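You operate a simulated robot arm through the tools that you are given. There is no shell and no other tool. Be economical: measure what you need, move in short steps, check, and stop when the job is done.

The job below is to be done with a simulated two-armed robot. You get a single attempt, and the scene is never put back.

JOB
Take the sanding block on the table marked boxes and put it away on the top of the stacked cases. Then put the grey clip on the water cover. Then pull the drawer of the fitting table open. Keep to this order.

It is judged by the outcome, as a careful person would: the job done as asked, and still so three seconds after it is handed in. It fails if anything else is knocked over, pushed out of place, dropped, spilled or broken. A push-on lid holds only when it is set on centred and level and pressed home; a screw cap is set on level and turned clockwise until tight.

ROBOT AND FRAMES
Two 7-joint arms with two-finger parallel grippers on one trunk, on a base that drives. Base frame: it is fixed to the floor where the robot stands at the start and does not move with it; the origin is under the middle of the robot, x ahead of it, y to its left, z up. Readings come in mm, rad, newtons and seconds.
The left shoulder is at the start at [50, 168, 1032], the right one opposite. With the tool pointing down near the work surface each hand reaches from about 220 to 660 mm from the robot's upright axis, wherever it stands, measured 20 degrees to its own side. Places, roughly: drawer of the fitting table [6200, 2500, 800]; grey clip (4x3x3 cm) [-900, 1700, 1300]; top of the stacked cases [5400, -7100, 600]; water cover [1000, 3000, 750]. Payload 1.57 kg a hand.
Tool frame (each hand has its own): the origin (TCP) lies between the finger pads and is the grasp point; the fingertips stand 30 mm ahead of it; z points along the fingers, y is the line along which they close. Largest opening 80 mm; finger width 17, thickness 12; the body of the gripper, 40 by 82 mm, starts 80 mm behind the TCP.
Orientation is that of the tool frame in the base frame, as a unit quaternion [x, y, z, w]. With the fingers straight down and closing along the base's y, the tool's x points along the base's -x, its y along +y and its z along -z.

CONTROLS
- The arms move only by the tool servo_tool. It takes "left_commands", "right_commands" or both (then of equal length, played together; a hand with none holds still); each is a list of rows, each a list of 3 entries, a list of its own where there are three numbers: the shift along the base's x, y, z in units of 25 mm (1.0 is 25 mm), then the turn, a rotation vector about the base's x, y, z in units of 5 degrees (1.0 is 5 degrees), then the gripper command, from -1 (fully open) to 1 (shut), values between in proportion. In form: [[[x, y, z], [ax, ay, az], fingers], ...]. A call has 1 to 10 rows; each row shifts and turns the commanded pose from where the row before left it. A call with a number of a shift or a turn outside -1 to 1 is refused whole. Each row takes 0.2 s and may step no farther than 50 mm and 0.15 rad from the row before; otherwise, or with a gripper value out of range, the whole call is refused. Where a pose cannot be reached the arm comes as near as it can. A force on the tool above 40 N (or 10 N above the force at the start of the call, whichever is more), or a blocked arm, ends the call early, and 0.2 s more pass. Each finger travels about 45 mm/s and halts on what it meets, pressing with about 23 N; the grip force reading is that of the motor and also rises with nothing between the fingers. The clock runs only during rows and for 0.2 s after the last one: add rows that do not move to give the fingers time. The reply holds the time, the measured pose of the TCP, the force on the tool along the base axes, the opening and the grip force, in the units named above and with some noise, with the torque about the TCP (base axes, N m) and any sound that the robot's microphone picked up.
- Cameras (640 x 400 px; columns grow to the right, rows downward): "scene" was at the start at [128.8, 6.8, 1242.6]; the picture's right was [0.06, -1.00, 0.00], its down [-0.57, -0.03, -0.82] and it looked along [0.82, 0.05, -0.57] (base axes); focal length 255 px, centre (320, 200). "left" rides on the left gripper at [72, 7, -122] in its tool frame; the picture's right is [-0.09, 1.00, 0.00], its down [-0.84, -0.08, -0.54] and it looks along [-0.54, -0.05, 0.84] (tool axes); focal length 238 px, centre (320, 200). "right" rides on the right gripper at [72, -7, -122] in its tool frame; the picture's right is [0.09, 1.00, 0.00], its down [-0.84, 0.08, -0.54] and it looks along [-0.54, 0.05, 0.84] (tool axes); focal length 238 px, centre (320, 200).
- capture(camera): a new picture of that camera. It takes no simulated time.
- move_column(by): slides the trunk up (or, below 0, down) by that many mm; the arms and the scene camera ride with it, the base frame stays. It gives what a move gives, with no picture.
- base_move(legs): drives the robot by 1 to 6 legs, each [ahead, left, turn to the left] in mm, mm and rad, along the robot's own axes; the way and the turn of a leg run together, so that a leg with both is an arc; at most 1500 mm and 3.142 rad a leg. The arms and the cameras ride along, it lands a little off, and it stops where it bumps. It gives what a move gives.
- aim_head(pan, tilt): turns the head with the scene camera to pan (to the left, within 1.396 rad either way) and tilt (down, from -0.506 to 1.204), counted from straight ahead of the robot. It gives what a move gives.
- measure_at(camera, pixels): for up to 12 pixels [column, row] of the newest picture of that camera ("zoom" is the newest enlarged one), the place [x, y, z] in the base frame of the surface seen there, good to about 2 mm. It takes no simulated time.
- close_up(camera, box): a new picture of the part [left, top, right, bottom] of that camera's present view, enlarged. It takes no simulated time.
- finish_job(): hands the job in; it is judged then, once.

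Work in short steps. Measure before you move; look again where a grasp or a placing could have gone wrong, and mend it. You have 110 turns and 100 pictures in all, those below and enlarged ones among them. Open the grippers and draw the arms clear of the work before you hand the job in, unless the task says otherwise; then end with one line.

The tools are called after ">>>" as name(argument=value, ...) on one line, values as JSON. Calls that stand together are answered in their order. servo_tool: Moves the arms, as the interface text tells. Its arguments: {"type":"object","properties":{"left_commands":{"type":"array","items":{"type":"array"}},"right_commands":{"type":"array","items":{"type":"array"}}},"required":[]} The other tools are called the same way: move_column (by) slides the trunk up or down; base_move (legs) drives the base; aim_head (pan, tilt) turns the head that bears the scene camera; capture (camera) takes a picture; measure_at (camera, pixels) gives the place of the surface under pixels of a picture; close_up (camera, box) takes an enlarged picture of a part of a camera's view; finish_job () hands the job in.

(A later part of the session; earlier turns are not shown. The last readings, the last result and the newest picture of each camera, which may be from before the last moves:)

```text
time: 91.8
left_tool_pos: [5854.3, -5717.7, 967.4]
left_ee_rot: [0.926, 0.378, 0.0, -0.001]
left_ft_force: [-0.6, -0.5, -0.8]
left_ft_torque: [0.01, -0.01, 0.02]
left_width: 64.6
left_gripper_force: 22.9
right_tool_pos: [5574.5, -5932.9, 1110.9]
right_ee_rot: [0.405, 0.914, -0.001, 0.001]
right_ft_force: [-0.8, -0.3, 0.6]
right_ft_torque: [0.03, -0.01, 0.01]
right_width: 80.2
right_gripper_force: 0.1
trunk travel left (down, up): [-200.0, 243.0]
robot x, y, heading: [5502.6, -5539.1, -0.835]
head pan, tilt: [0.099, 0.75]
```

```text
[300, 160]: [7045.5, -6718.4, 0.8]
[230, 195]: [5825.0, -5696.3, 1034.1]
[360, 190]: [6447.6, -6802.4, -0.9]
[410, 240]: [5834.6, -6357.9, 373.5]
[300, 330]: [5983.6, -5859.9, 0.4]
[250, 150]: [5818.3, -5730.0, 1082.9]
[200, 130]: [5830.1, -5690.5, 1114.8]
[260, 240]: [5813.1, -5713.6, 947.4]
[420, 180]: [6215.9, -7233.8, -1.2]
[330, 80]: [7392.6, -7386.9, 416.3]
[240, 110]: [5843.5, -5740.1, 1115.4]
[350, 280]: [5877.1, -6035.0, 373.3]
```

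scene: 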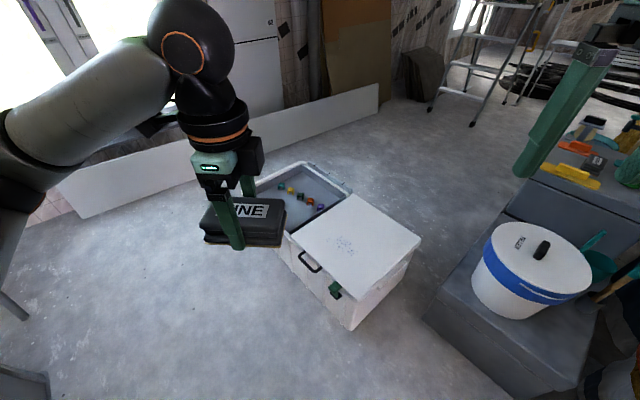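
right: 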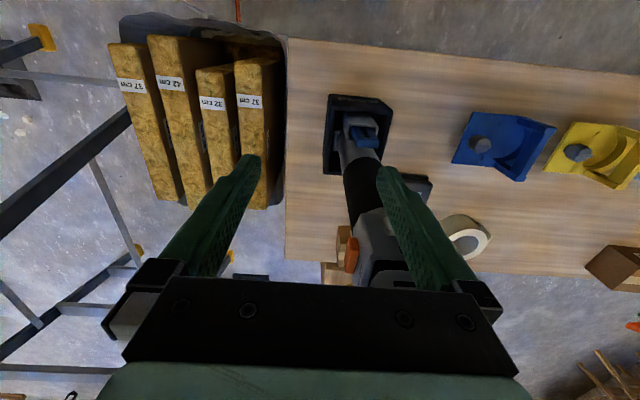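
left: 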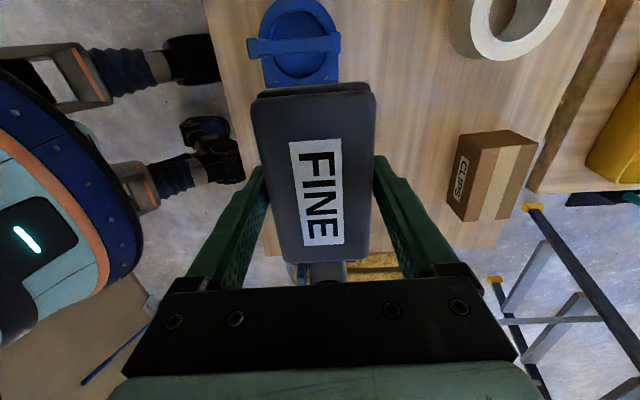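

I check the robot's own footprint with the left wrist camera, and measure the board's lower edge.

>>> capture(camera="left")

>>> measure_at(camera="scene", pixels=[[82, 218], [378, 112], [90, 170], [340, 170], [350, 185], [265, 175], [290, 163], [420, 243], [190, 205], [10, 320], [45, 375], [390, 100]])

>>> measure_at(camera="left", pixels=[[180, 60], [210, 60], [220, 160], [240, 165], [120, 180], [60, 200], [150, 60], [100, 70], [30, 100], [100, 250], [30, 50], [200, 130]])

```text
70 pictures are left
```

left: 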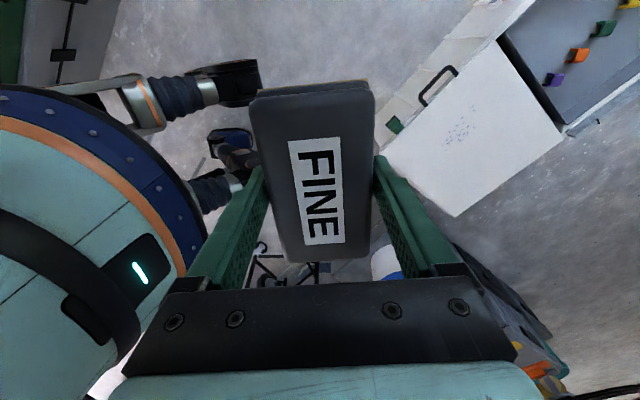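

```text
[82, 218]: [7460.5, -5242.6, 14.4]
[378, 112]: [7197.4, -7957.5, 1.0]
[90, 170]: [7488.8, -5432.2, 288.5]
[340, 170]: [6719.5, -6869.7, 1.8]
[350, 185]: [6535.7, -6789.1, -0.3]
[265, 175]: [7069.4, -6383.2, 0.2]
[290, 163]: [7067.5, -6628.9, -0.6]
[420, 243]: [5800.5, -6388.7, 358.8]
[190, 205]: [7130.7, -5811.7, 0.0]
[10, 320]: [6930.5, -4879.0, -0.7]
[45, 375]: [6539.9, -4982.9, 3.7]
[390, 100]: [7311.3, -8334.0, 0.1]
```

```text
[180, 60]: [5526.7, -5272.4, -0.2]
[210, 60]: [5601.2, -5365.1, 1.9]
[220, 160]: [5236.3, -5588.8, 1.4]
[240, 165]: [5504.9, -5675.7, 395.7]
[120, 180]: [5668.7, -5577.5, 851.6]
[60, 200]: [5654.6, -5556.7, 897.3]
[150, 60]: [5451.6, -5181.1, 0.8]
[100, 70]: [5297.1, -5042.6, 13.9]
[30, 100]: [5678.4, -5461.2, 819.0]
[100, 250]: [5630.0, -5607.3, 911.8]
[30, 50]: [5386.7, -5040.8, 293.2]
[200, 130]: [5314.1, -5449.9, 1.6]
```

>>> measure_at(camera="left", pixels=[[180, 95], [230, 78], [240, 95], [150, 100], [225, 140], [215, 190], [130, 100], [255, 75], [90, 92]])

```text
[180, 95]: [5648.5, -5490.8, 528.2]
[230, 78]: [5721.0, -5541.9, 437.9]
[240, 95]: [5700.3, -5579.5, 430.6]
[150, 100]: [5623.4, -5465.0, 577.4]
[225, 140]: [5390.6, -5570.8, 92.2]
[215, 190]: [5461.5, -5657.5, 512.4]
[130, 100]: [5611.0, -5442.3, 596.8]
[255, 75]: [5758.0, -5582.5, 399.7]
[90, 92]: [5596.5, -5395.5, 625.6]
```

The robot's legs are narrow (about ±150 mm), and the gap east of the white crate (x 6620 to about 7340) is wide enough. I go east, checking as I go.

>>> base_move(legs=[[0, 0, 0.836], [1430, 0, 0], [0, 0, -1.571]])

>>> capture(camera="scene")

>>> measure_at(camera="scene", pixels=[[320, 200], [320, 300], [250, 300], [400, 300], [200, 200], [430, 250], [400, 200], [320, 380], [450, 350], [280, 150], [380, 150], [220, 280]])

```text
time: 105.1
left_tool_pos: [7083.4, -5898.2, 967.6]
left_ee_rot: [1.0, 0.011, 0.0, -0.001]
left_ft_force: [0.7, -0.5, -0.8]
left_ft_torque: [0.0, -0.02, 0.01]
left_width: 64.2
left_gripper_force: 22.8
right_tool_pos: [6730.7, -5866.1, 1110.4]
right_ee_rot: [0.711, 0.703, -0.001, 0.0]
right_ft_force: [0.1, 0.5, 0.0]
right_ft_torque: [0.0, 0.05, -0.01]
right_width: 80.2
right_gripper_force: 0.0
trunk travel left (down, up): [-200.0, 243.0]
robot x, y, heading: [6943.2, -5529.1, -1.579]
head pan, tilt: [0.099, 0.75]
```

```text
69 pictures are left
```

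scene: 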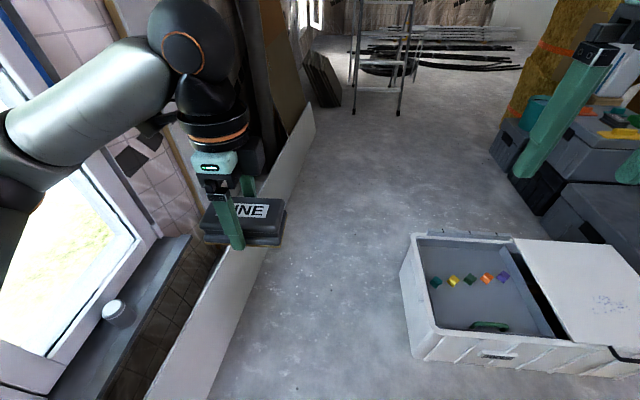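

```text
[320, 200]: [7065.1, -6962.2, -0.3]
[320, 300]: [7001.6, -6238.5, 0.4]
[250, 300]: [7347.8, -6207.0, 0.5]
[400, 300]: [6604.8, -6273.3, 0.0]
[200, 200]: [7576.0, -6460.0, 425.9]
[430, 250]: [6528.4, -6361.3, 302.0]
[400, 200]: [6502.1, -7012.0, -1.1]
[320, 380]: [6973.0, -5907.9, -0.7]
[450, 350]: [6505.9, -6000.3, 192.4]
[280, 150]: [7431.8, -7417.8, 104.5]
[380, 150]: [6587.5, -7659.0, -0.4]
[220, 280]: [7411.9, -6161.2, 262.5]
```

The path south is clear (x 6560–7380). I drive south, turn west, and approach partway.

>>> base_move(legs=[[1480, -70, 0], [0, 0, -1.57], [550, 0, 0]])

>>> aim_head(pan=0, tilt=0.6)

>>> capture(camera="scene")

>>> measure_at(camera="scene", pixels=[[320, 200], [320, 150], [350, 200], [300, 200], [280, 200], [400, 200], [320, 250], [250, 170], [380, 170], [320, 170], [360, 150], [320, 300]])

```text
time: 119.0
left_tool_pos: [5942.9, -7118.5, 967.6]
left_ee_rot: [0.711, -0.703, 0.0, -0.001]
left_ft_force: [0.0, -0.4, -1.6]
left_ft_torque: [0.02, 0.01, -0.05]
left_width: 64.5
left_gripper_force: 22.9
right_tool_pos: [5980.0, -6767.2, 1109.7]
right_ee_rot: [1.0, -0.013, -0.001, -0.001]
right_ft_force: [0.6, -0.8, 0.4]
right_ft_torque: [-0.03, 0.01, -0.01]
right_width: 80.0
right_gripper_force: 0.1
trunk travel left (down, up): [-200.0, 243.0]
robot x, y, heading: [6311.7, -6986.2, 3.119]
head pan, tilt: [0.099, 0.75]
```

```text
time: 119.7
left_tool_pos: [5944.9, -7116.9, 967.2]
left_ee_rot: [0.712, -0.703, 0.002, -0.001]
left_ft_force: [0.8, 1.0, -1.1]
left_ft_torque: [0.02, -0.01, -0.01]
left_width: 64.6
left_gripper_force: 23.2
right_tool_pos: [5980.6, -6767.1, 1110.5]
right_ee_rot: [1.0, -0.013, -0.001, 0.0]
right_ft_force: [-0.2, 0.6, 0.0]
right_ft_torque: [0.0, -0.01, -0.01]
right_width: 79.9
right_gripper_force: 0.1
trunk travel left (down, up): [-200.0, 243.0]
robot x, y, heading: [6314.8, -6985.7, 3.115]
head pan, tilt: [0.0, 0.6]
```

```text
68 pictures are left
```

scene: 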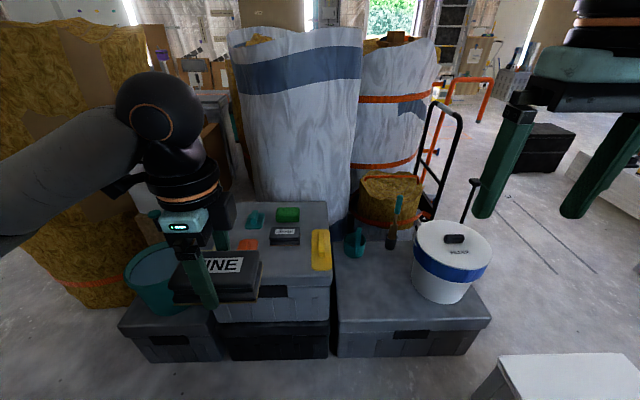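

```text
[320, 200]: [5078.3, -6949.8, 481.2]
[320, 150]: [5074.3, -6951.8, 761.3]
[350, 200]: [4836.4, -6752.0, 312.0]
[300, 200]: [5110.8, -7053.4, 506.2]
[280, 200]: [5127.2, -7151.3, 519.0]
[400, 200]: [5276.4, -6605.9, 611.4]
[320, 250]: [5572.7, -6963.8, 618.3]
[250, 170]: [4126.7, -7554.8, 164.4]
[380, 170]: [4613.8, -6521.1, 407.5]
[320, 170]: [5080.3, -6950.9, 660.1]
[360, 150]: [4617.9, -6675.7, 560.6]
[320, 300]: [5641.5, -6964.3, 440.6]
```

Now facing the stack: its top lies around (210–330, 200–290). I enlarge it to find the free spot.

>>> close_up(camera="scene", box=[180, 190, 360, 302])

>>> measure_at(camera="zoom", pixels=[[265, 320], [270, 290], [500, 290], [340, 250], [450, 250], [330, 60], [510, 45], [515, 275], [265, 110], [375, 145], [225, 205], [480, 200]])

```text
3.56 times, centred on (270, 246) of scene
```

zoom: 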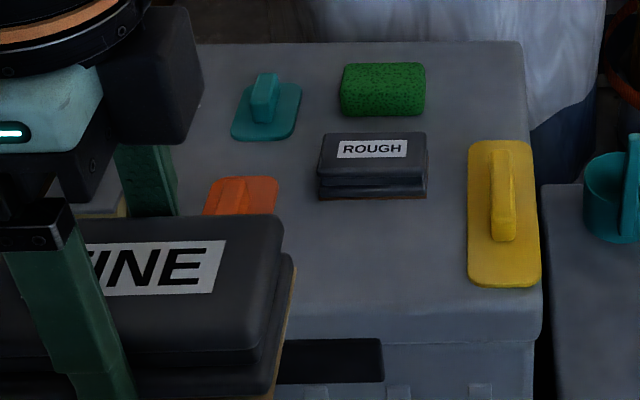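

```text
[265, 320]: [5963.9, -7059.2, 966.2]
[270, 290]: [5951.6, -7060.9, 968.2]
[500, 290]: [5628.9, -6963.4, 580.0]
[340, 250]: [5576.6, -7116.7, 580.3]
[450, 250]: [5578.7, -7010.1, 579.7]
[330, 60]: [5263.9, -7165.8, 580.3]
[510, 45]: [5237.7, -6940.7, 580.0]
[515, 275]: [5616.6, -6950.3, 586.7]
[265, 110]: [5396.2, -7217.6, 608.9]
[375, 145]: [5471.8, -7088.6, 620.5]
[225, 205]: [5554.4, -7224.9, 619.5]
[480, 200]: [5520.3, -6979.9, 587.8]
```

"ROUGH" and other sanding items lie here; the free spot is around (5578,-7090) at z 580. I measure neighbours' edges, and drive 320 mm ahead.

>>> measure_at(camera="zoom", pixels=[[340, 192], [410, 192], [360, 215], [275, 205], [275, 185], [470, 270], [480, 150], [300, 230]])

>>> base_move(legs=[[320, 0, 0.02]])

>>> move_column(by=-150)

>>> capture(camera="left")

>>> capture(camera="scene")

```text
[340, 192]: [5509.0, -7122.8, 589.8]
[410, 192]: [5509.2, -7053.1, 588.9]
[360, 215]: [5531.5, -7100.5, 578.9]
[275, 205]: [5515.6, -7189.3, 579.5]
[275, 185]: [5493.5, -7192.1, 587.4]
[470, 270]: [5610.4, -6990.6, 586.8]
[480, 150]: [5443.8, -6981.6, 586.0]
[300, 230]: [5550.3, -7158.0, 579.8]
```

```text
time: 121.9
left_tool_pos: [5627.8, -7123.8, 966.7]
left_ee_rot: [0.72, -0.694, 0.0, -0.001]
left_ft_force: [0.2, -0.6, -0.4]
left_ft_torque: [0.0, 0.01, 0.02]
left_width: 64.4
left_gripper_force: 22.9
right_tool_pos: [5653.9, -6772.0, 1110.3]
right_ee_rot: [1.0, 0.0, 0.0, 0.001]
right_ft_force: [0.0, 0.5, 0.4]
right_ft_torque: [-0.01, -0.02, 0.01]
right_width: 80.1
right_gripper_force: 0.0
trunk travel left (down, up): [-200.0, 243.0]
robot x, y, heading: [5992.5, -6982.1, -3.141]
head pan, tilt: [0.0, 0.6]
```

```text
time: 123.6
left_tool_pos: [5627.0, -7124.4, 817.6]
left_ee_rot: [0.72, -0.694, -0.001, 0.0]
left_ft_force: [0.0, -0.7, -0.6]
left_ft_torque: [0.0, 0.01, 0.03]
left_width: 64.6
left_gripper_force: 22.7
right_tool_pos: [5655.0, -6772.4, 960.5]
right_ee_rot: [1.0, 0.001, 0.0, 0.0]
right_ft_force: [-0.1, -0.3, 0.1]
right_ft_torque: [0.0, 0.0, 0.0]
right_width: 80.0
right_gripper_force: 0.0
trunk travel left (down, up): [-50.0, 393.0]
robot x, y, heading: [5989.2, -6981.7, -3.141]
head pan, tilt: [0.0, 0.6]
```

```text
66 pictures are left
```

left: 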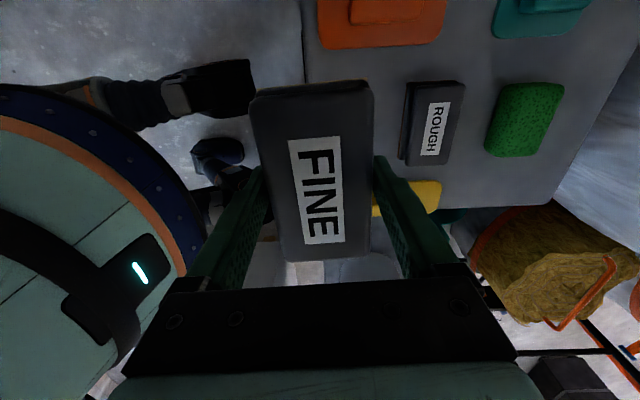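

```text
65 pictures are left
```

scene: 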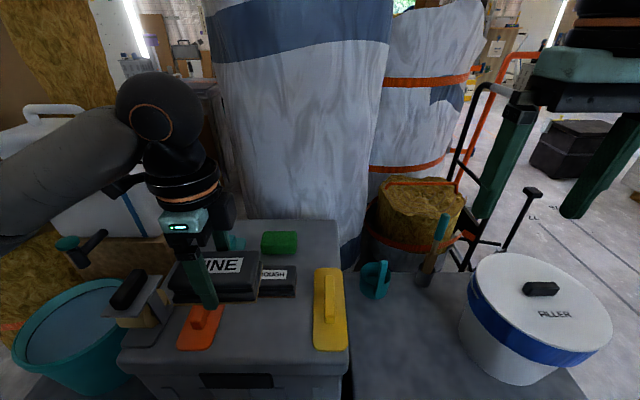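

Block now at (5627,-7124,818). I move it over (5580,-7088) and descend to z≈660, then check.

>>> servo_tool(left_commands=[[[-0.5, 0.4, 0], [0, 0, 0], 1], [[-0.5, 0.4, 0], [0, 0, 0], 1], [[-0.5, 0.4, -0.5], [0, 0, 0], 1], [[-0.38, 0.26, -0.8], [0, 0, 0], 1], [[0, 0, -1], [0, 0, 0], 1], [[0, 0, -1], [0, 0, 0], 1], [[0, 0, -1], [0, 0, 0], 1], [[0, 0, -1], [0, 0, 0], 1], [[0, 0, -0.8], [0, 0, 0], 1], [[0, 0, 0], [0, 0, 0], 1]])

>>> capture(camera="scene")

>>> capture(camera="left")

```text
time: 125.8
left_tool_pos: [5580.2, -7088.3, 665.1]
left_ee_rot: [0.721, -0.693, 0.0, 0.0]
left_ft_force: [-0.1, -0.1, -1.5]
left_ft_torque: [0.05, -0.05, -0.02]
left_width: 64.6
left_gripper_force: 23.2
right_tool_pos: [5656.8, -6771.7, 960.7]
right_ee_rot: [1.0, 0.0, -0.001, 0.0]
right_ft_force: [0.1, 0.2, -0.3]
right_ft_torque: [-0.02, 0.0, 0.02]
right_width: 79.6
right_gripper_force: 0.1
trunk travel left (down, up): [-50.0, 393.0]
robot x, y, heading: [5989.1, -6979.0, -3.137]
head pan, tilt: [0.0, 0.6]
```

```text
64 pictures are left
```

scene: 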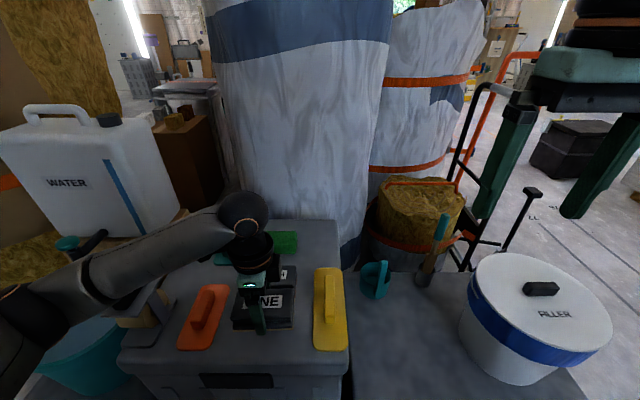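

```text
63 pictures are left
```

left: 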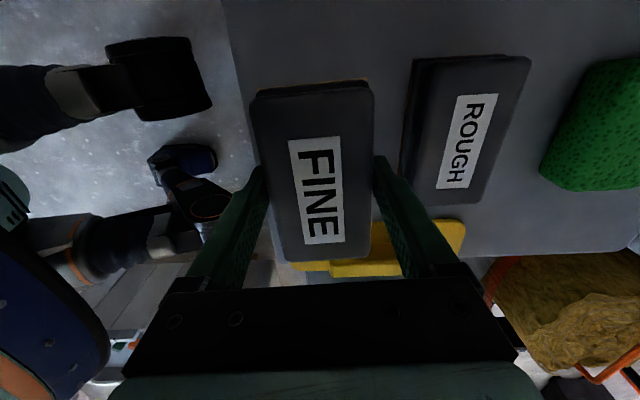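

The forearm passes near a jug tap at (80,243) and a small tool at (140,310). I measure their separation before descending.

>>> measure_at(camera="scene", pixels=[[68, 243], [92, 242], [100, 275], [60, 300], [140, 305], [150, 250], [60, 345], [145, 325], [180, 235], [120, 290]])

>>> close_up(camera="scene", box=[0, 190, 320, 390])

```text
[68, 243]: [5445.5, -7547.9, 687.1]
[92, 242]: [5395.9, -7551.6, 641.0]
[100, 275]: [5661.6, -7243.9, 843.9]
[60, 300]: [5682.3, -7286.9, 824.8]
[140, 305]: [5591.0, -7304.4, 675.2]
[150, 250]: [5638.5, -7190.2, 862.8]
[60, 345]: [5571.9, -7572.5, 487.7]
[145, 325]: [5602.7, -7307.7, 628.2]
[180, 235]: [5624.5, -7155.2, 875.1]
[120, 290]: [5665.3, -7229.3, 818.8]
```

```text
2.00 times, centred on (160, 290) of scene
```

zoom: 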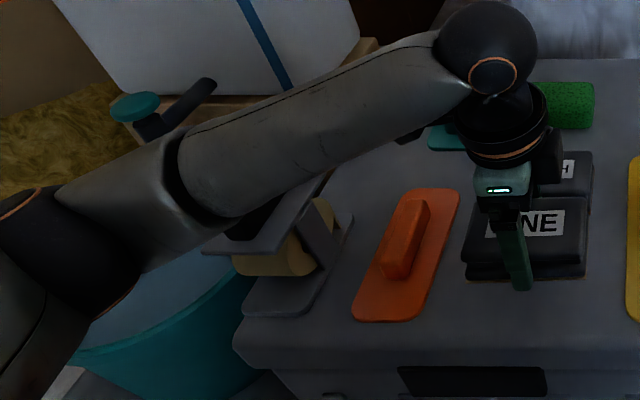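

>>> measure_at(camera="zoom", pixels=[[215, 247], [245, 248], [270, 240], [310, 200], [322, 180], [290, 215], [230, 225], [160, 250], [200, 215], [260, 200], [330, 215], [270, 265]])

>>> capture(camera="right")

```text
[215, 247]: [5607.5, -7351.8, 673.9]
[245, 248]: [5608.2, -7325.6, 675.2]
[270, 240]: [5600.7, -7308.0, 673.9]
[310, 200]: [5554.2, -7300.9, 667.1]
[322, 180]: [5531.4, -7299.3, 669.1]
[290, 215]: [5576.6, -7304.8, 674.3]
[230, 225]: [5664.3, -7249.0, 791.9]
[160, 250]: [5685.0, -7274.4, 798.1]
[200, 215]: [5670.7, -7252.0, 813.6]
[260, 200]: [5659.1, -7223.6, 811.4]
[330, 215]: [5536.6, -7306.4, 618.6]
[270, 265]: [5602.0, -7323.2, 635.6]
```

```text
61 pictures are left
```

right: 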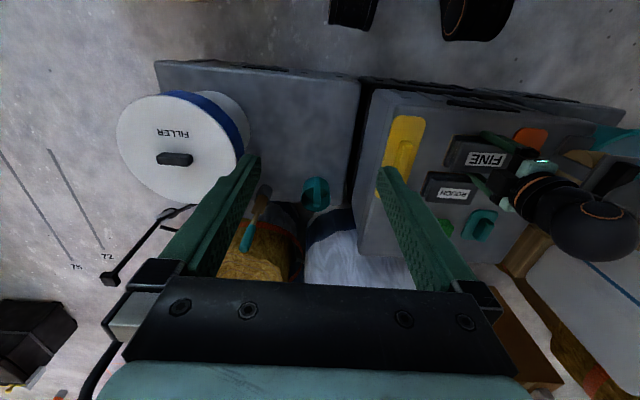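

The plate top is at 675 and the forearm underside about 745 before the last 49 mm; margin is thin. I raise the trunk 120 mm so the elbow stays higher, and lower the hand by the arm instead.

>>> move_column(by=120)

>>> servo_tool(left_commands=[[[0, 0, -1], [0, 0, 0], 1], [[0, 0, -1], [0, 0, 0], 1], [[0, 0, -1], [0, 0, 0], 1], [[0, 0, -1], [0, 0, 0], 1], [[0, 0, -0.8], [0, 0, 0], 1], [[0, 0, 0], [0, 0, 0], 1]])

>>> capture(camera="scene")

>>> measure_at(camera="scene", pixels=[[100, 275], [60, 300], [150, 250], [180, 235], [120, 290], [100, 320], [150, 300]])

```text
time: 127.3
left_tool_pos: [5581.0, -7087.1, 786.1]
left_ee_rot: [0.721, -0.693, 0.001, 0.0]
left_ft_force: [-0.9, 0.7, -1.3]
left_ft_torque: [-0.01, 0.0, 0.01]
left_width: 64.6
left_gripper_force: 23.4
right_tool_pos: [5655.4, -6772.0, 1080.6]
right_ee_rot: [1.0, 0.001, 0.0, 0.001]
right_ft_force: [-0.5, -0.5, -1.0]
right_ft_torque: [0.0, -0.02, 0.02]
right_width: 79.9
right_gripper_force: 0.1
trunk travel left (down, up): [-170.0, 273.0]
robot x, y, heading: [5991.7, -6982.4, -3.138]
head pan, tilt: [0.0, 0.6]
```

```text
time: 128.7
left_tool_pos: [5581.6, -7088.3, 664.9]
left_ee_rot: [0.72, -0.694, 0.0, 0.0]
left_ft_force: [-0.4, 0.7, -1.8]
left_ft_torque: [-0.03, 0.03, -0.02]
left_width: 64.7
left_gripper_force: 23.2
right_tool_pos: [5655.5, -6771.8, 1080.5]
right_ee_rot: [1.0, 0.0, 0.0, 0.0]
right_ft_force: [-0.1, 0.5, -0.1]
right_ft_torque: [0.02, -0.01, -0.01]
right_width: 80.0
right_gripper_force: 0.0
trunk travel left (down, up): [-170.0, 273.0]
robot x, y, heading: [5990.4, -6980.8, -3.141]
head pan, tilt: [0.0, 0.6]
```

```text
60 pictures are left
```

scene: 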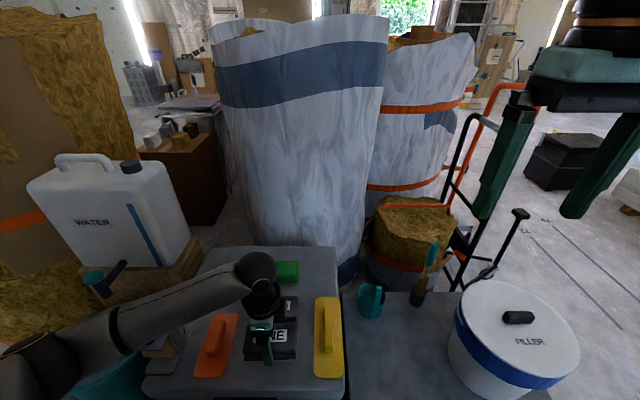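

```text
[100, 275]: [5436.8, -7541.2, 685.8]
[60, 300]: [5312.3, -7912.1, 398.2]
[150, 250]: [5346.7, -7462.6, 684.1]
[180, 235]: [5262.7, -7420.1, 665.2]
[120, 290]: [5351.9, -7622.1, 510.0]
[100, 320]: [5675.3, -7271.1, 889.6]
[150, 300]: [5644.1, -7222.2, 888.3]
```

The forearm is about 45 mm higher now. I lower to just above contact and then slowly down.

>>> servo_tool(left_commands=[[[0, 0, -1], [0, 0, 0], 1], [[0, 0, -0.7], [0, 0, 0], 1], [[0, 0, -0.1], [0, 0, 0], 1], [[0, 0, -0.1], [0, 0, 0], 1], [[0, 0, 0], [0, 0, 0], 1]])

>>> close_up(camera="scene", box=[120, 240, 360, 390])

```text
time: 129.9
left_tool_pos: [5580.4, -7087.4, 616.0]
left_ee_rot: [0.721, -0.693, -0.001, 0.0]
left_ft_force: [-0.2, 0.0, -1.0]
left_ft_torque: [-0.02, -0.02, -0.02]
left_width: 64.5
left_gripper_force: 22.7
right_tool_pos: [5656.4, -6771.4, 1080.5]
right_ee_rot: [1.0, 0.001, 0.0, 0.0]
right_ft_force: [-0.8, -1.1, -0.2]
right_ft_torque: [0.0, 0.01, -0.01]
right_width: 80.0
right_gripper_force: 0.1
trunk travel left (down, up): [-170.0, 273.0]
robot x, y, heading: [5992.8, -6982.2, -3.142]
head pan, tilt: [0.0, 0.6]
```

```text
2.67 times, centred on (240, 315) of scene
```

zoom: 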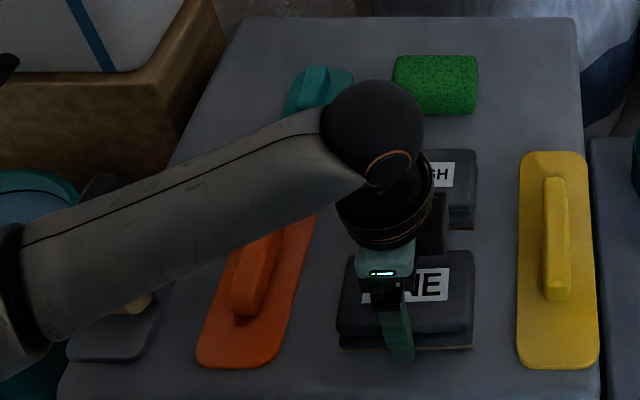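

No contact load yet at z 616; I step down by 1.5 mm increments.

>>> servo_tool(left_commands=[[[0, 0, -0.06], [0, 0, 0], 1], [[0, 0, -0.06], [0, 0, 0], 1], [[0, 0, 0], [0, 0, 0], 1]])

```text
time: 130.7
left_tool_pos: [5580.3, -7087.7, 614.5]
left_ee_rot: [0.721, -0.693, 0.001, 0.0]
left_ft_force: [0.1, 0.0, -1.6]
left_ft_torque: [0.02, -0.02, -0.02]
left_width: 64.8
left_gripper_force: 23.2
right_tool_pos: [5655.3, -6772.6, 1080.5]
right_ee_rot: [1.0, 0.002, 0.0, 0.0]
right_ft_force: [0.0, 0.4, -0.2]
right_ft_torque: [0.03, 0.03, -0.04]
right_width: 80.1
right_gripper_force: 0.0
trunk travel left (down, up): [-170.0, 273.0]
robot x, y, heading: [5991.9, -6982.2, -3.142]
head pan, tilt: [0.0, 0.6]
```

Still light. A couple more millimetres (tips are at about 584 over 580).

>>> servo_tool(left_commands=[[[0, 0, -0.04], [0, 0, 0], 1], [[0, 0, -0.04], [0, 0, 0], 1], [[0, 0, 0], [0, 0, 0], 1]])

```text
time: 131.5
left_tool_pos: [5581.3, -7087.2, 613.2]
left_ee_rot: [0.721, -0.693, 0.001, 0.0]
left_ft_force: [1.7, -0.3, 5.5]
left_ft_torque: [-0.23, -0.2, 0.06]
left_width: 64.7
left_gripper_force: 23.2
right_tool_pos: [5656.5, -6772.1, 1080.8]
right_ee_rot: [1.0, 0.002, 0.0, 0.0]
right_ft_force: [0.8, 0.1, -0.8]
right_ft_torque: [-0.02, -0.01, 0.0]
right_width: 80.1
right_gripper_force: 0.0
trunk travel left (down, up): [-170.0, 273.0]
robot x, y, heading: [5990.3, -6982.5, -3.137]
head pan, tilt: [0.0, 0.6]
```

Contact (5.5 N). I open to about 76 mm and rise straight up.

>>> servo_tool(left_commands=[[[0, 0, 0], [0, 0, 0], -0.85], [[0, 0, 0], [0, 0, 0], -0.85], [[0, 0, 0.2], [0, 0, 0], -0.85], [[0, 0, 0.6], [0, 0, 0], -0.85], [[0, 0, 1], [0, 0, 0], -0.85], [[0, 0, 1], [0, 0, 0], -0.85], [[0, 0, 1], [0, 0, 0], -0.85], [[0, 0, 1], [0, 0, 0], -0.85], [[0, 0, 1], [0, 0, 0], -0.85], [[0, 0, 1], [0, 0, 0], -0.85]])

>>> capture(camera="left")

```text
time: 133.7
left_tool_pos: [5581.5, -7087.8, 785.2]
left_ee_rot: [0.72, -0.694, 0.001, 0.0]
left_ft_force: [0.1, 0.5, 0.5]
left_ft_torque: [0.03, 0.0, -0.04]
left_width: 73.9
left_gripper_force: 0.0
right_tool_pos: [5654.8, -6772.3, 1080.9]
right_ee_rot: [1.0, 0.001, 0.0, 0.0]
right_ft_force: [0.2, 0.4, 0.6]
right_ft_torque: [-0.02, -0.03, -0.01]
right_width: 80.3
right_gripper_force: 0.0
trunk travel left (down, up): [-170.0, 273.0]
robot x, y, heading: [5990.9, -6977.3, -3.137]
head pan, tilt: [0.0, 0.6]
```

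```text
58 pictures are left
```

left: 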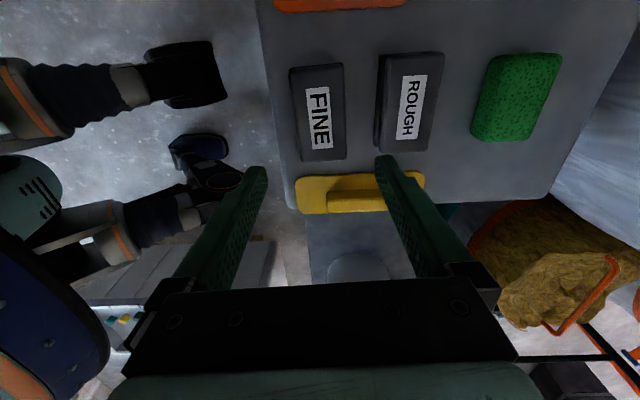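

FINE sits neatly on the stack beside ROUGH, nothing disturbed. I raise the trunk, back off, and head back north, reversing the way in.

>>> move_column(by=150)

>>> base_move(legs=[[-900, 0, 0], [0, 0, -1.575], [1450, 0, 0], [0, 0, 1.571]])

>>> aim_head(pan=0, tilt=0.3)

>>> capture(camera="scene")

```text
time: 135.5
left_tool_pos: [5579.5, -7087.3, 935.1]
left_ee_rot: [0.721, -0.693, 0.0, 0.0]
left_ft_force: [-0.4, -0.5, 0.2]
left_ft_torque: [0.05, 0.02, -0.02]
left_width: 74.1
left_gripper_force: 0.0
right_tool_pos: [5655.2, -6771.3, 1231.6]
right_ee_rot: [1.0, 0.001, 0.0, 0.0]
right_ft_force: [0.4, 0.9, -0.2]
right_ft_torque: [-0.01, -0.01, -0.02]
right_width: 79.7
right_gripper_force: 0.1
trunk travel left (down, up): [-320.0, 123.0]
robot x, y, heading: [5992.4, -6979.2, -3.135]
head pan, tilt: [0.0, 0.6]
```

```text
time: 154.6
left_tool_pos: [6460.5, -5632.0, 934.2]
left_ee_rot: [0.718, -0.696, 0.0, 0.0]
left_ft_force: [0.6, 0.4, 0.2]
left_ft_torque: [0.01, -0.03, 0.0]
left_width: 74.0
left_gripper_force: 0.1
right_tool_pos: [6538.5, -5318.4, 1231.3]
right_ee_rot: [1.0, -0.003, -0.001, -0.001]
right_ft_force: [0.9, 0.4, 0.4]
right_ft_torque: [0.03, -0.01, 0.0]
right_width: 80.0
right_gripper_force: 0.0
trunk travel left (down, up): [-320.0, 123.0]
robot x, y, heading: [6876.0, -5529.1, 3.135]
head pan, tilt: [0.0, 0.6]
```

```text
time: 155.4
left_tool_pos: [6460.7, -5632.6, 933.3]
left_ee_rot: [0.718, -0.696, 0.0, 0.0]
left_ft_force: [0.4, -0.1, 0.1]
left_ft_torque: [-0.05, 0.0, 0.02]
left_width: 73.9
left_gripper_force: 0.1
right_tool_pos: [6539.1, -5317.8, 1229.5]
right_ee_rot: [1.0, -0.003, 0.0, 0.0]
right_ft_force: [-0.3, 0.4, 0.2]
right_ft_torque: [0.0, 0.0, -0.02]
right_width: 80.0
right_gripper_force: 0.0
trunk travel left (down, up): [-320.0, 123.0]
robot x, y, heading: [6875.1, -5531.4, 3.138]
head pan, tilt: [0.0, 0.3]
```

```text
57 pictures are left
```

scene: 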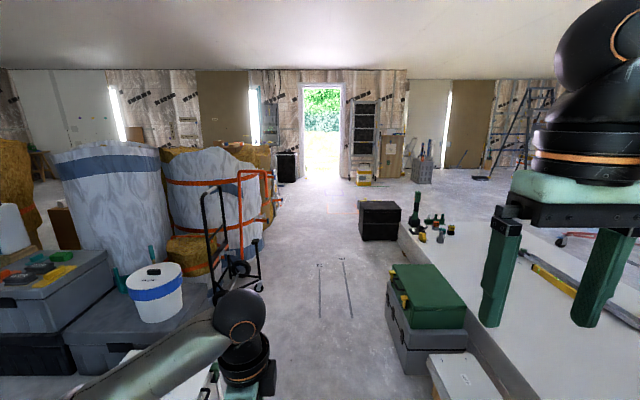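

The way west is clear at y≈-5530. I drive back along the known route.

>>> base_move(legs=[[1400, 0, 0], [1400, 0, 0], [1300, 0, 0], [0, 0, -1.278], [1500, 0, 0], [1500, 0, 0]])

>>> capture(camera="scene")

```text
time: 192.3
left_tool_pos: [1695.1, -2295.5, 934.0]
left_ee_rot: [-0.169, 0.986, -0.001, 0.0]
left_ft_force: [-0.5, -0.6, -0.1]
left_ft_torque: [0.01, 0.04, 0.04]
left_width: 73.9
left_gripper_force: 0.0
right_tool_pos: [2017.9, -2274.2, 1230.6]
right_ee_rot: [0.806, -0.591, 0.0, 0.0]
right_ft_force: [-0.6, 0.4, 1.6]
right_ft_torque: [-0.01, -0.01, 0.01]
right_width: 79.9
right_gripper_force: 0.1
trunk travel left (down, up): [-320.0, 123.0]
robot x, y, heading: [1919.1, -2656.8, 1.876]
head pan, tilt: [0.0, 0.3]
```

```text
56 pictures are left
```

scene: 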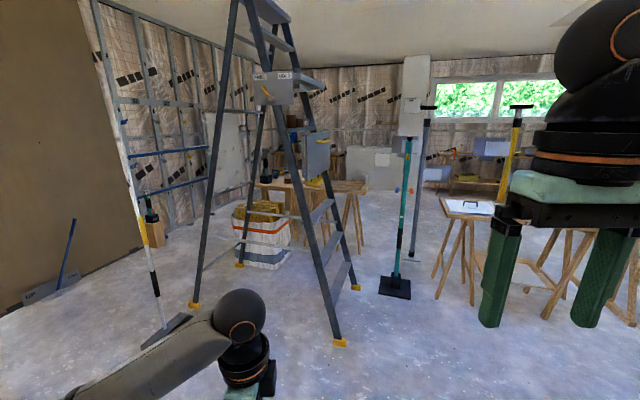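

I continue the known route: west at y≈-2400, then north up the aisle.

>>> base_move(legs=[[260, 0, 0], [0, 0, 1.262], [1400, 0, 0], [620, 0, 0], [0, 0, -1.571], [1200, 0, 0]])

>>> capture(camera="scene")

>>> measure_at(camera="scene", pixels=[[320, 300], [250, 250], [400, 300], [200, 250], [300, 200], [350, 250], [420, 300], [150, 300], [270, 180], [380, 220]])

```text
time: 216.5
left_tool_pos: [-223.6, -718.0, 933.3]
left_ee_rot: [0.0, 1.0, -0.001, 0.0]
left_ft_force: [-0.3, 0.0, -0.4]
left_ft_torque: [-0.02, 0.01, -0.02]
left_width: 73.9
left_gripper_force: 0.0
right_tool_pos: [90.1, -805.3, 1231.4]
right_ee_rot: [-0.694, 0.72, 0.0, 0.0]
right_ft_force: [0.6, 0.7, 0.1]
right_ft_torque: [-0.03, 0.04, 0.01]
right_width: 79.9
right_gripper_force: 0.1
trunk travel left (down, up): [-320.0, 123.0]
robot x, y, heading: [-129.3, -1136.1, 1.529]
head pan, tilt: [0.0, 0.3]
```

```text
55 pictures are left
```

scene: 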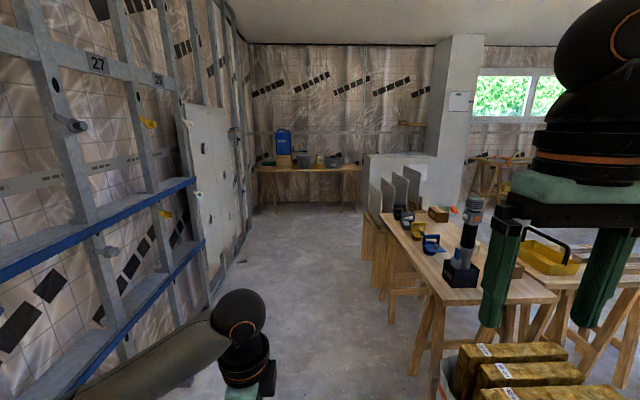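

```text
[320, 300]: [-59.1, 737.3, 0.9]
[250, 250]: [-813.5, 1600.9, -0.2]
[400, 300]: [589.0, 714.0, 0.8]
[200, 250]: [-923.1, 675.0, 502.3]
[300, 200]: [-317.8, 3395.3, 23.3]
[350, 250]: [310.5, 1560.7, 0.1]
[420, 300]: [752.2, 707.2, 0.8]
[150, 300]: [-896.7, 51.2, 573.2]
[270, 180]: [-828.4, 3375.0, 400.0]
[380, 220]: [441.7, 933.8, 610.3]
```

The corridor is clear. I drive north to about y≈1150 and pan left toward the shelf.

>>> base_move(legs=[[1300, 150, 0.042], [1000, 80, 0]])

>>> aim_head(pan=0.8, tilt=0.05)

>>> capture(camera="scene")

```text
time: 227.8
left_tool_pos: [-445.4, 1547.3, 933.4]
left_ee_rot: [-0.022, 1.0, -0.001, 0.0]
left_ft_force: [0.1, 0.5, -0.3]
left_ft_torque: [0.02, 0.01, 0.02]
left_width: 74.0
left_gripper_force: 0.0
right_tool_pos: [-129.8, 1474.3, 1231.3]
right_ee_rot: [0.71, -0.704, 0.0, 0.0]
right_ft_force: [0.0, 0.7, -0.3]
right_ft_torque: [-0.04, 0.04, -0.02]
right_width: 80.0
right_gripper_force: 0.1
trunk travel left (down, up): [-320.0, 123.0]
robot x, y, heading: [-333.9, 1132.4, 1.578]
head pan, tilt: [0.0, 0.3]
```

```text
time: 228.9
left_tool_pos: [-445.7, 1547.4, 934.2]
left_ee_rot: [-0.022, 1.0, 0.0, -0.001]
left_ft_force: [1.4, -0.8, -0.2]
left_ft_torque: [-0.04, 0.0, 0.01]
left_width: 74.0
left_gripper_force: 0.0
right_tool_pos: [-129.3, 1473.5, 1231.0]
right_ee_rot: [0.709, -0.705, 0.0, 0.0]
right_ft_force: [-0.1, 0.5, -0.4]
right_ft_torque: [0.02, -0.02, 0.01]
right_width: 80.1
right_gripper_force: 0.1
trunk travel left (down, up): [-320.0, 123.0]
robot x, y, heading: [-335.9, 1134.8, 1.579]
head pan, tilt: [0.799, 0.051]
```

```text
54 pictures are left
```

scene: 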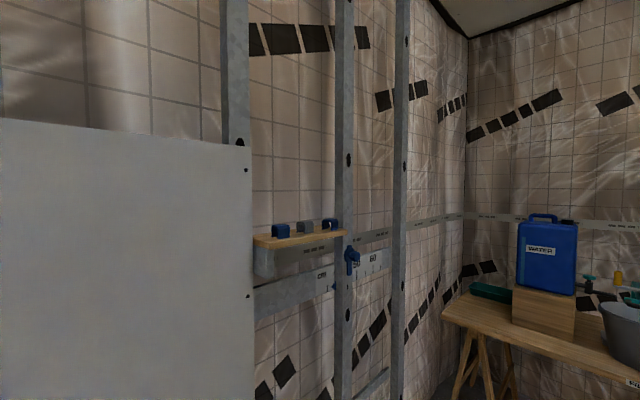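

The shelf at (300,238) carries three clips: blue, grey, blue. I enlarge and measure.

>>> close_up(camera="scene", box=[240, 195, 360, 270])

>>> measure_at(camera="zoom", pixels=[[340, 170], [325, 195], [365, 195], [190, 180], [210, 200], [475, 160], [500, 190], [400, 215], [280, 225], [100, 240], [540, 205], [345, 200]])

```text
5.33 times, centred on (300, 232) of scene
```

zoom: 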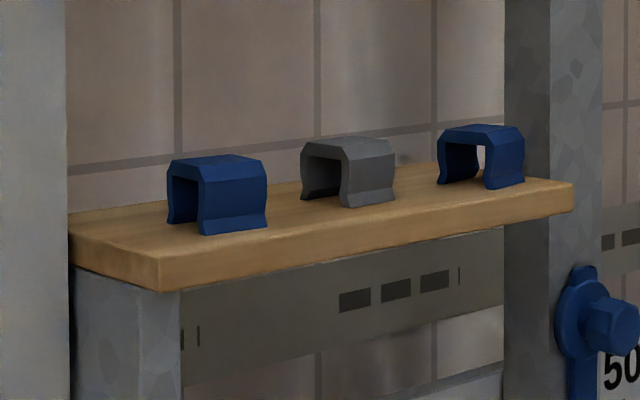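

```text
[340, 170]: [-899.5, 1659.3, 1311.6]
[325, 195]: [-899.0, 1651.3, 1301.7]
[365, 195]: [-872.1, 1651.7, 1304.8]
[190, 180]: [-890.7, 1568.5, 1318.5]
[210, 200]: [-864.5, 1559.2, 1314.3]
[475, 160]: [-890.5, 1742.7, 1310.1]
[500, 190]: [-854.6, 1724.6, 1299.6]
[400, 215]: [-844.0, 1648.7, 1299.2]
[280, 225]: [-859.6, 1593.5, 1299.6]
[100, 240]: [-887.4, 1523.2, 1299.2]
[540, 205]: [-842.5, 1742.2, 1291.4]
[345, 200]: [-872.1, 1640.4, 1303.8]
```

The grey clip is an arch at about (-885,1660), on the shelf at z 1300. Before choosing a grip I look at the water cover near (1000,3000,750).

>>> aim_head(pan=-0.55, tilt=0.3)

>>> capture(camera="scene")

```text
time: 230.4
left_tool_pos: [-445.9, 1547.0, 934.3]
left_ee_rot: [-0.021, 1.0, -0.001, 0.0]
left_ft_force: [-0.4, 0.8, 0.2]
left_ft_torque: [0.0, -0.05, -0.03]
left_width: 73.7
left_gripper_force: 0.1
right_tool_pos: [-129.5, 1472.5, 1231.0]
right_ee_rot: [0.709, -0.705, 0.0, 0.0]
right_ft_force: [0.4, -0.3, 0.4]
right_ft_torque: [0.02, 0.01, -0.03]
right_width: 79.7
right_gripper_force: 0.1
trunk travel left (down, up): [-320.0, 123.0]
robot x, y, heading: [-336.5, 1134.5, 1.576]
head pan, tilt: [-0.55, 0.3]
```

```text
52 pictures are left
```

scene: 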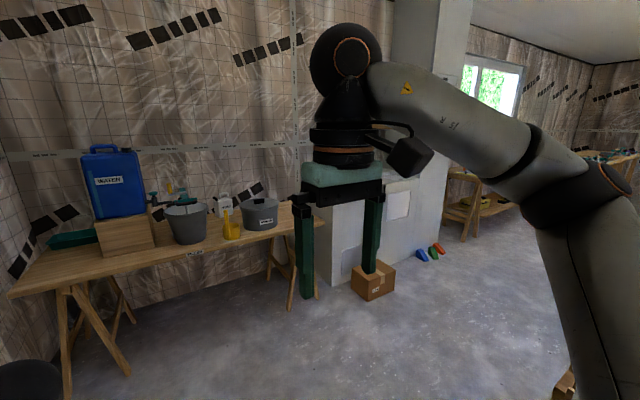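

The right hand hides it; I lower the right hand (clear space there) and look again.

>>> servo_tool(right_commands=[[[0.2, 0, -1], [0, 0, 0], -1], [[0.2, 0, -1], [0, 0, 0], -1], [[0.2, 0, -1], [0, 0, 0], -1], [[0.2, 0, -1], [0, 0, 0], -1], [[0.2, 0, -1], [0, 0, 0], -1], [[0.2, 0, -1], [0, 0, 0], -1], [[0.2, 0, -1], [0, 0, 0], -1], [[0.2, 0, -1], [0, 0, 0], -1], [[0.2, 0, -1], [0, 0, 0], -1], [[0.2, 0, -1], [0, 0, 0], -1]])

>>> close_up(camera="scene", box=[240, 120, 480, 270])

```text
time: 232.6
left_tool_pos: [-445.3, 1545.2, 935.1]
left_ee_rot: [-0.022, 1.0, 0.0, -0.001]
left_ft_force: [-0.2, 0.2, 0.1]
left_ft_torque: [0.0, 0.0, 0.01]
left_width: 74.2
left_gripper_force: 0.0
right_tool_pos: [-81.3, 1475.1, 978.9]
right_ee_rot: [0.709, -0.705, 0.0, 0.0]
right_ft_force: [1.1, 0.4, -0.4]
right_ft_torque: [0.01, 0.0, 0.03]
right_width: 80.0
right_gripper_force: 0.1
trunk travel left (down, up): [-320.0, 123.0]
robot x, y, heading: [-332.5, 1135.4, 1.577]
head pan, tilt: [-0.55, 0.3]
```

```text
2.67 times, centred on (360, 195) of scene
```

zoom: 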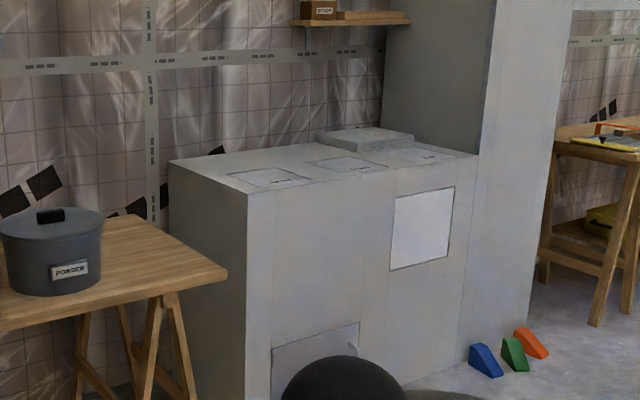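

The cabinet top has three flush labelled covers; the clip will be laid on the one marked water. I'll use the right hand (closing along the clip's length): retract the left, drive to about (-420,1530) facing the wall, trunk up.

>>> servo_tool(left_commands=[[[0, -0.8, 0], [0, 0, 0], -0.85], [[0, -0.8, 0], [0, 0, 0], -0.85], [[0, -0.8, 0], [0, 0, 0], -0.85], [[0, -0.8, 0], [0, 0, 0], -0.85], [[0, -0.8, 0], [0, 0, 0], -0.85], [[0, -0.8, 0], [0, 0, 0], -0.85]])

>>> base_move(legs=[[400, 0, 0], [0, 0, 1.565]])

>>> move_column(by=120)

>>> aim_head(pan=-0.2, tilt=0.3)

>>> capture(camera="scene")

```text
time: 234.0
left_tool_pos: [-444.7, 1426.7, 935.2]
left_ee_rot: [-0.023, 1.0, -0.001, 0.0]
left_ft_force: [0.3, 0.2, 0.2]
left_ft_torque: [0.0, -0.01, -0.04]
left_width: 73.8
left_gripper_force: 0.1
right_tool_pos: [-80.9, 1473.7, 979.8]
right_ee_rot: [0.71, -0.705, 0.0, -0.001]
right_ft_force: [0.0, 0.2, 1.1]
right_ft_torque: [0.02, -0.01, 0.04]
right_width: 80.3
right_gripper_force: 0.0
trunk travel left (down, up): [-320.0, 123.0]
robot x, y, heading: [-338.6, 1137.7, 1.58]
head pan, tilt: [-0.55, 0.3]
```

```text
time: 240.3
left_tool_pos: [-629.3, 1413.1, 935.1]
left_ee_rot: [0.73, -0.683, 0.0, -0.001]
left_ft_force: [-0.3, 0.5, 0.3]
left_ft_torque: [0.03, -0.01, -0.01]
left_width: 74.0
left_gripper_force: 0.1
right_tool_pos: [-684.1, 1776.8, 979.2]
right_ee_rot: [1.0, 0.015, 0.0, 0.0]
right_ft_force: [1.1, 0.2, 0.0]
right_ft_torque: [-0.03, 0.02, 0.0]
right_width: 79.9
right_gripper_force: 0.1
trunk travel left (down, up): [-320.0, 123.0]
robot x, y, heading: [-339.6, 1528.5, -3.114]
head pan, tilt: [-0.55, 0.3]
```

```text
time: 241.8
left_tool_pos: [-629.0, 1413.7, 1054.3]
left_ee_rot: [0.73, -0.684, 0.0, -0.001]
left_ft_force: [-0.2, 0.2, 0.3]
left_ft_torque: [-0.02, 0.04, 0.0]
left_width: 73.8
left_gripper_force: 0.2
right_tool_pos: [-684.1, 1776.6, 1100.2]
right_ee_rot: [1.0, 0.015, 0.0, 0.0]
right_ft_force: [-0.9, 0.1, -0.5]
right_ft_torque: [0.03, -0.02, -0.02]
right_width: 80.0
right_gripper_force: 0.1
trunk travel left (down, up): [-440.0, 3.0]
robot x, y, heading: [-338.1, 1529.1, -3.117]
head pan, tilt: [-0.55, 0.3]
```

```text
time: 242.6
left_tool_pos: [-628.9, 1413.3, 1054.4]
left_ee_rot: [0.731, -0.683, 0.001, 0.0]
left_ft_force: [-0.6, 0.5, -1.0]
left_ft_torque: [-0.02, 0.02, -0.04]
left_width: 74.0
left_gripper_force: 0.1
right_tool_pos: [-684.4, 1776.3, 1099.5]
right_ee_rot: [1.0, 0.015, 0.0, 0.001]
right_ft_force: [0.4, -0.4, 0.3]
right_ft_torque: [-0.02, -0.01, -0.01]
right_width: 80.3
right_gripper_force: 0.1
trunk travel left (down, up): [-440.0, 3.0]
robot x, y, heading: [-341.6, 1525.0, -3.112]
head pan, tilt: [-0.201, 0.3]
```

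```text
50 pictures are left
```

scene: 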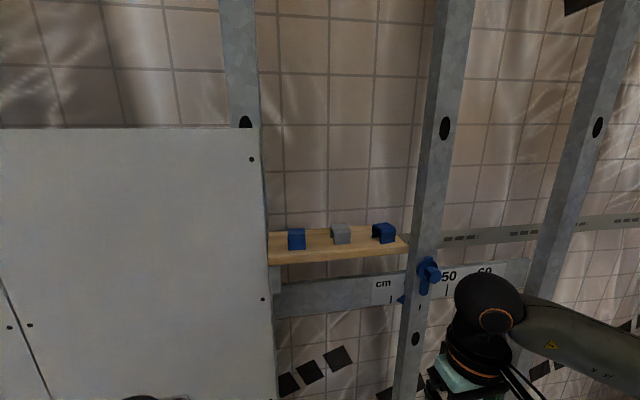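

I enlarge and measure the clip, wall, and stud.

>>> close_up(camera="scene", box=[270, 210, 430, 310])

>>> measure_at(camera="zoom", pixels=[[285, 80], [245, 75], [315, 80], [250, 120], [310, 120], [285, 110], [120, 110], [440, 100], [285, 30], [600, 100], [200, 170], [200, 95]])

```text
4.00 times, centred on (350, 260) of scene
```

zoom: 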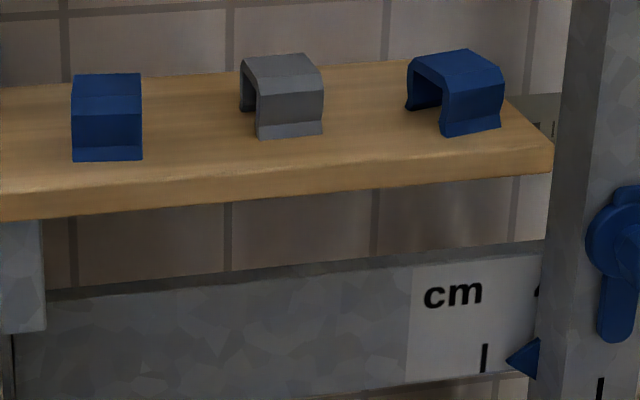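

```text
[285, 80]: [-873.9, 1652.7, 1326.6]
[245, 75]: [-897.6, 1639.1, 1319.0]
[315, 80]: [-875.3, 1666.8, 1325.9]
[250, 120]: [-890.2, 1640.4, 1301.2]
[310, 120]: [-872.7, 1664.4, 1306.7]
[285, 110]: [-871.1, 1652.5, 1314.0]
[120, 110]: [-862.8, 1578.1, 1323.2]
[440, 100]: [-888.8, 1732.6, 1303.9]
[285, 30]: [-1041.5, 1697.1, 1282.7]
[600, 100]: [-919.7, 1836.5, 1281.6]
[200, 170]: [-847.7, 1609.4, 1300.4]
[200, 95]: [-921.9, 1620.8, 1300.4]
```

>>> measure_at(camera="zoom", pixels=[[262, 134], [318, 129], [262, 78], [320, 75], [245, 62], [305, 57], [275, 68], [300, 66], [310, 100], [265, 105], [243, 100], [256, 100]])

```text
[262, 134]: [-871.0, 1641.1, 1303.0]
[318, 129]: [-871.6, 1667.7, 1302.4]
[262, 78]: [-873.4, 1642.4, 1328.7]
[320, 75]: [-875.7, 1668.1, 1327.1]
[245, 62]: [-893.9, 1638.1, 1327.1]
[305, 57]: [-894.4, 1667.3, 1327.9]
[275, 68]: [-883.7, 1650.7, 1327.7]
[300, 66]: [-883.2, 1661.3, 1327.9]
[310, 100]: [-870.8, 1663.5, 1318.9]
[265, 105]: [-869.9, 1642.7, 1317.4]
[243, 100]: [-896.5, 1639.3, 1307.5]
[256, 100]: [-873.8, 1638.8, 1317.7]
```

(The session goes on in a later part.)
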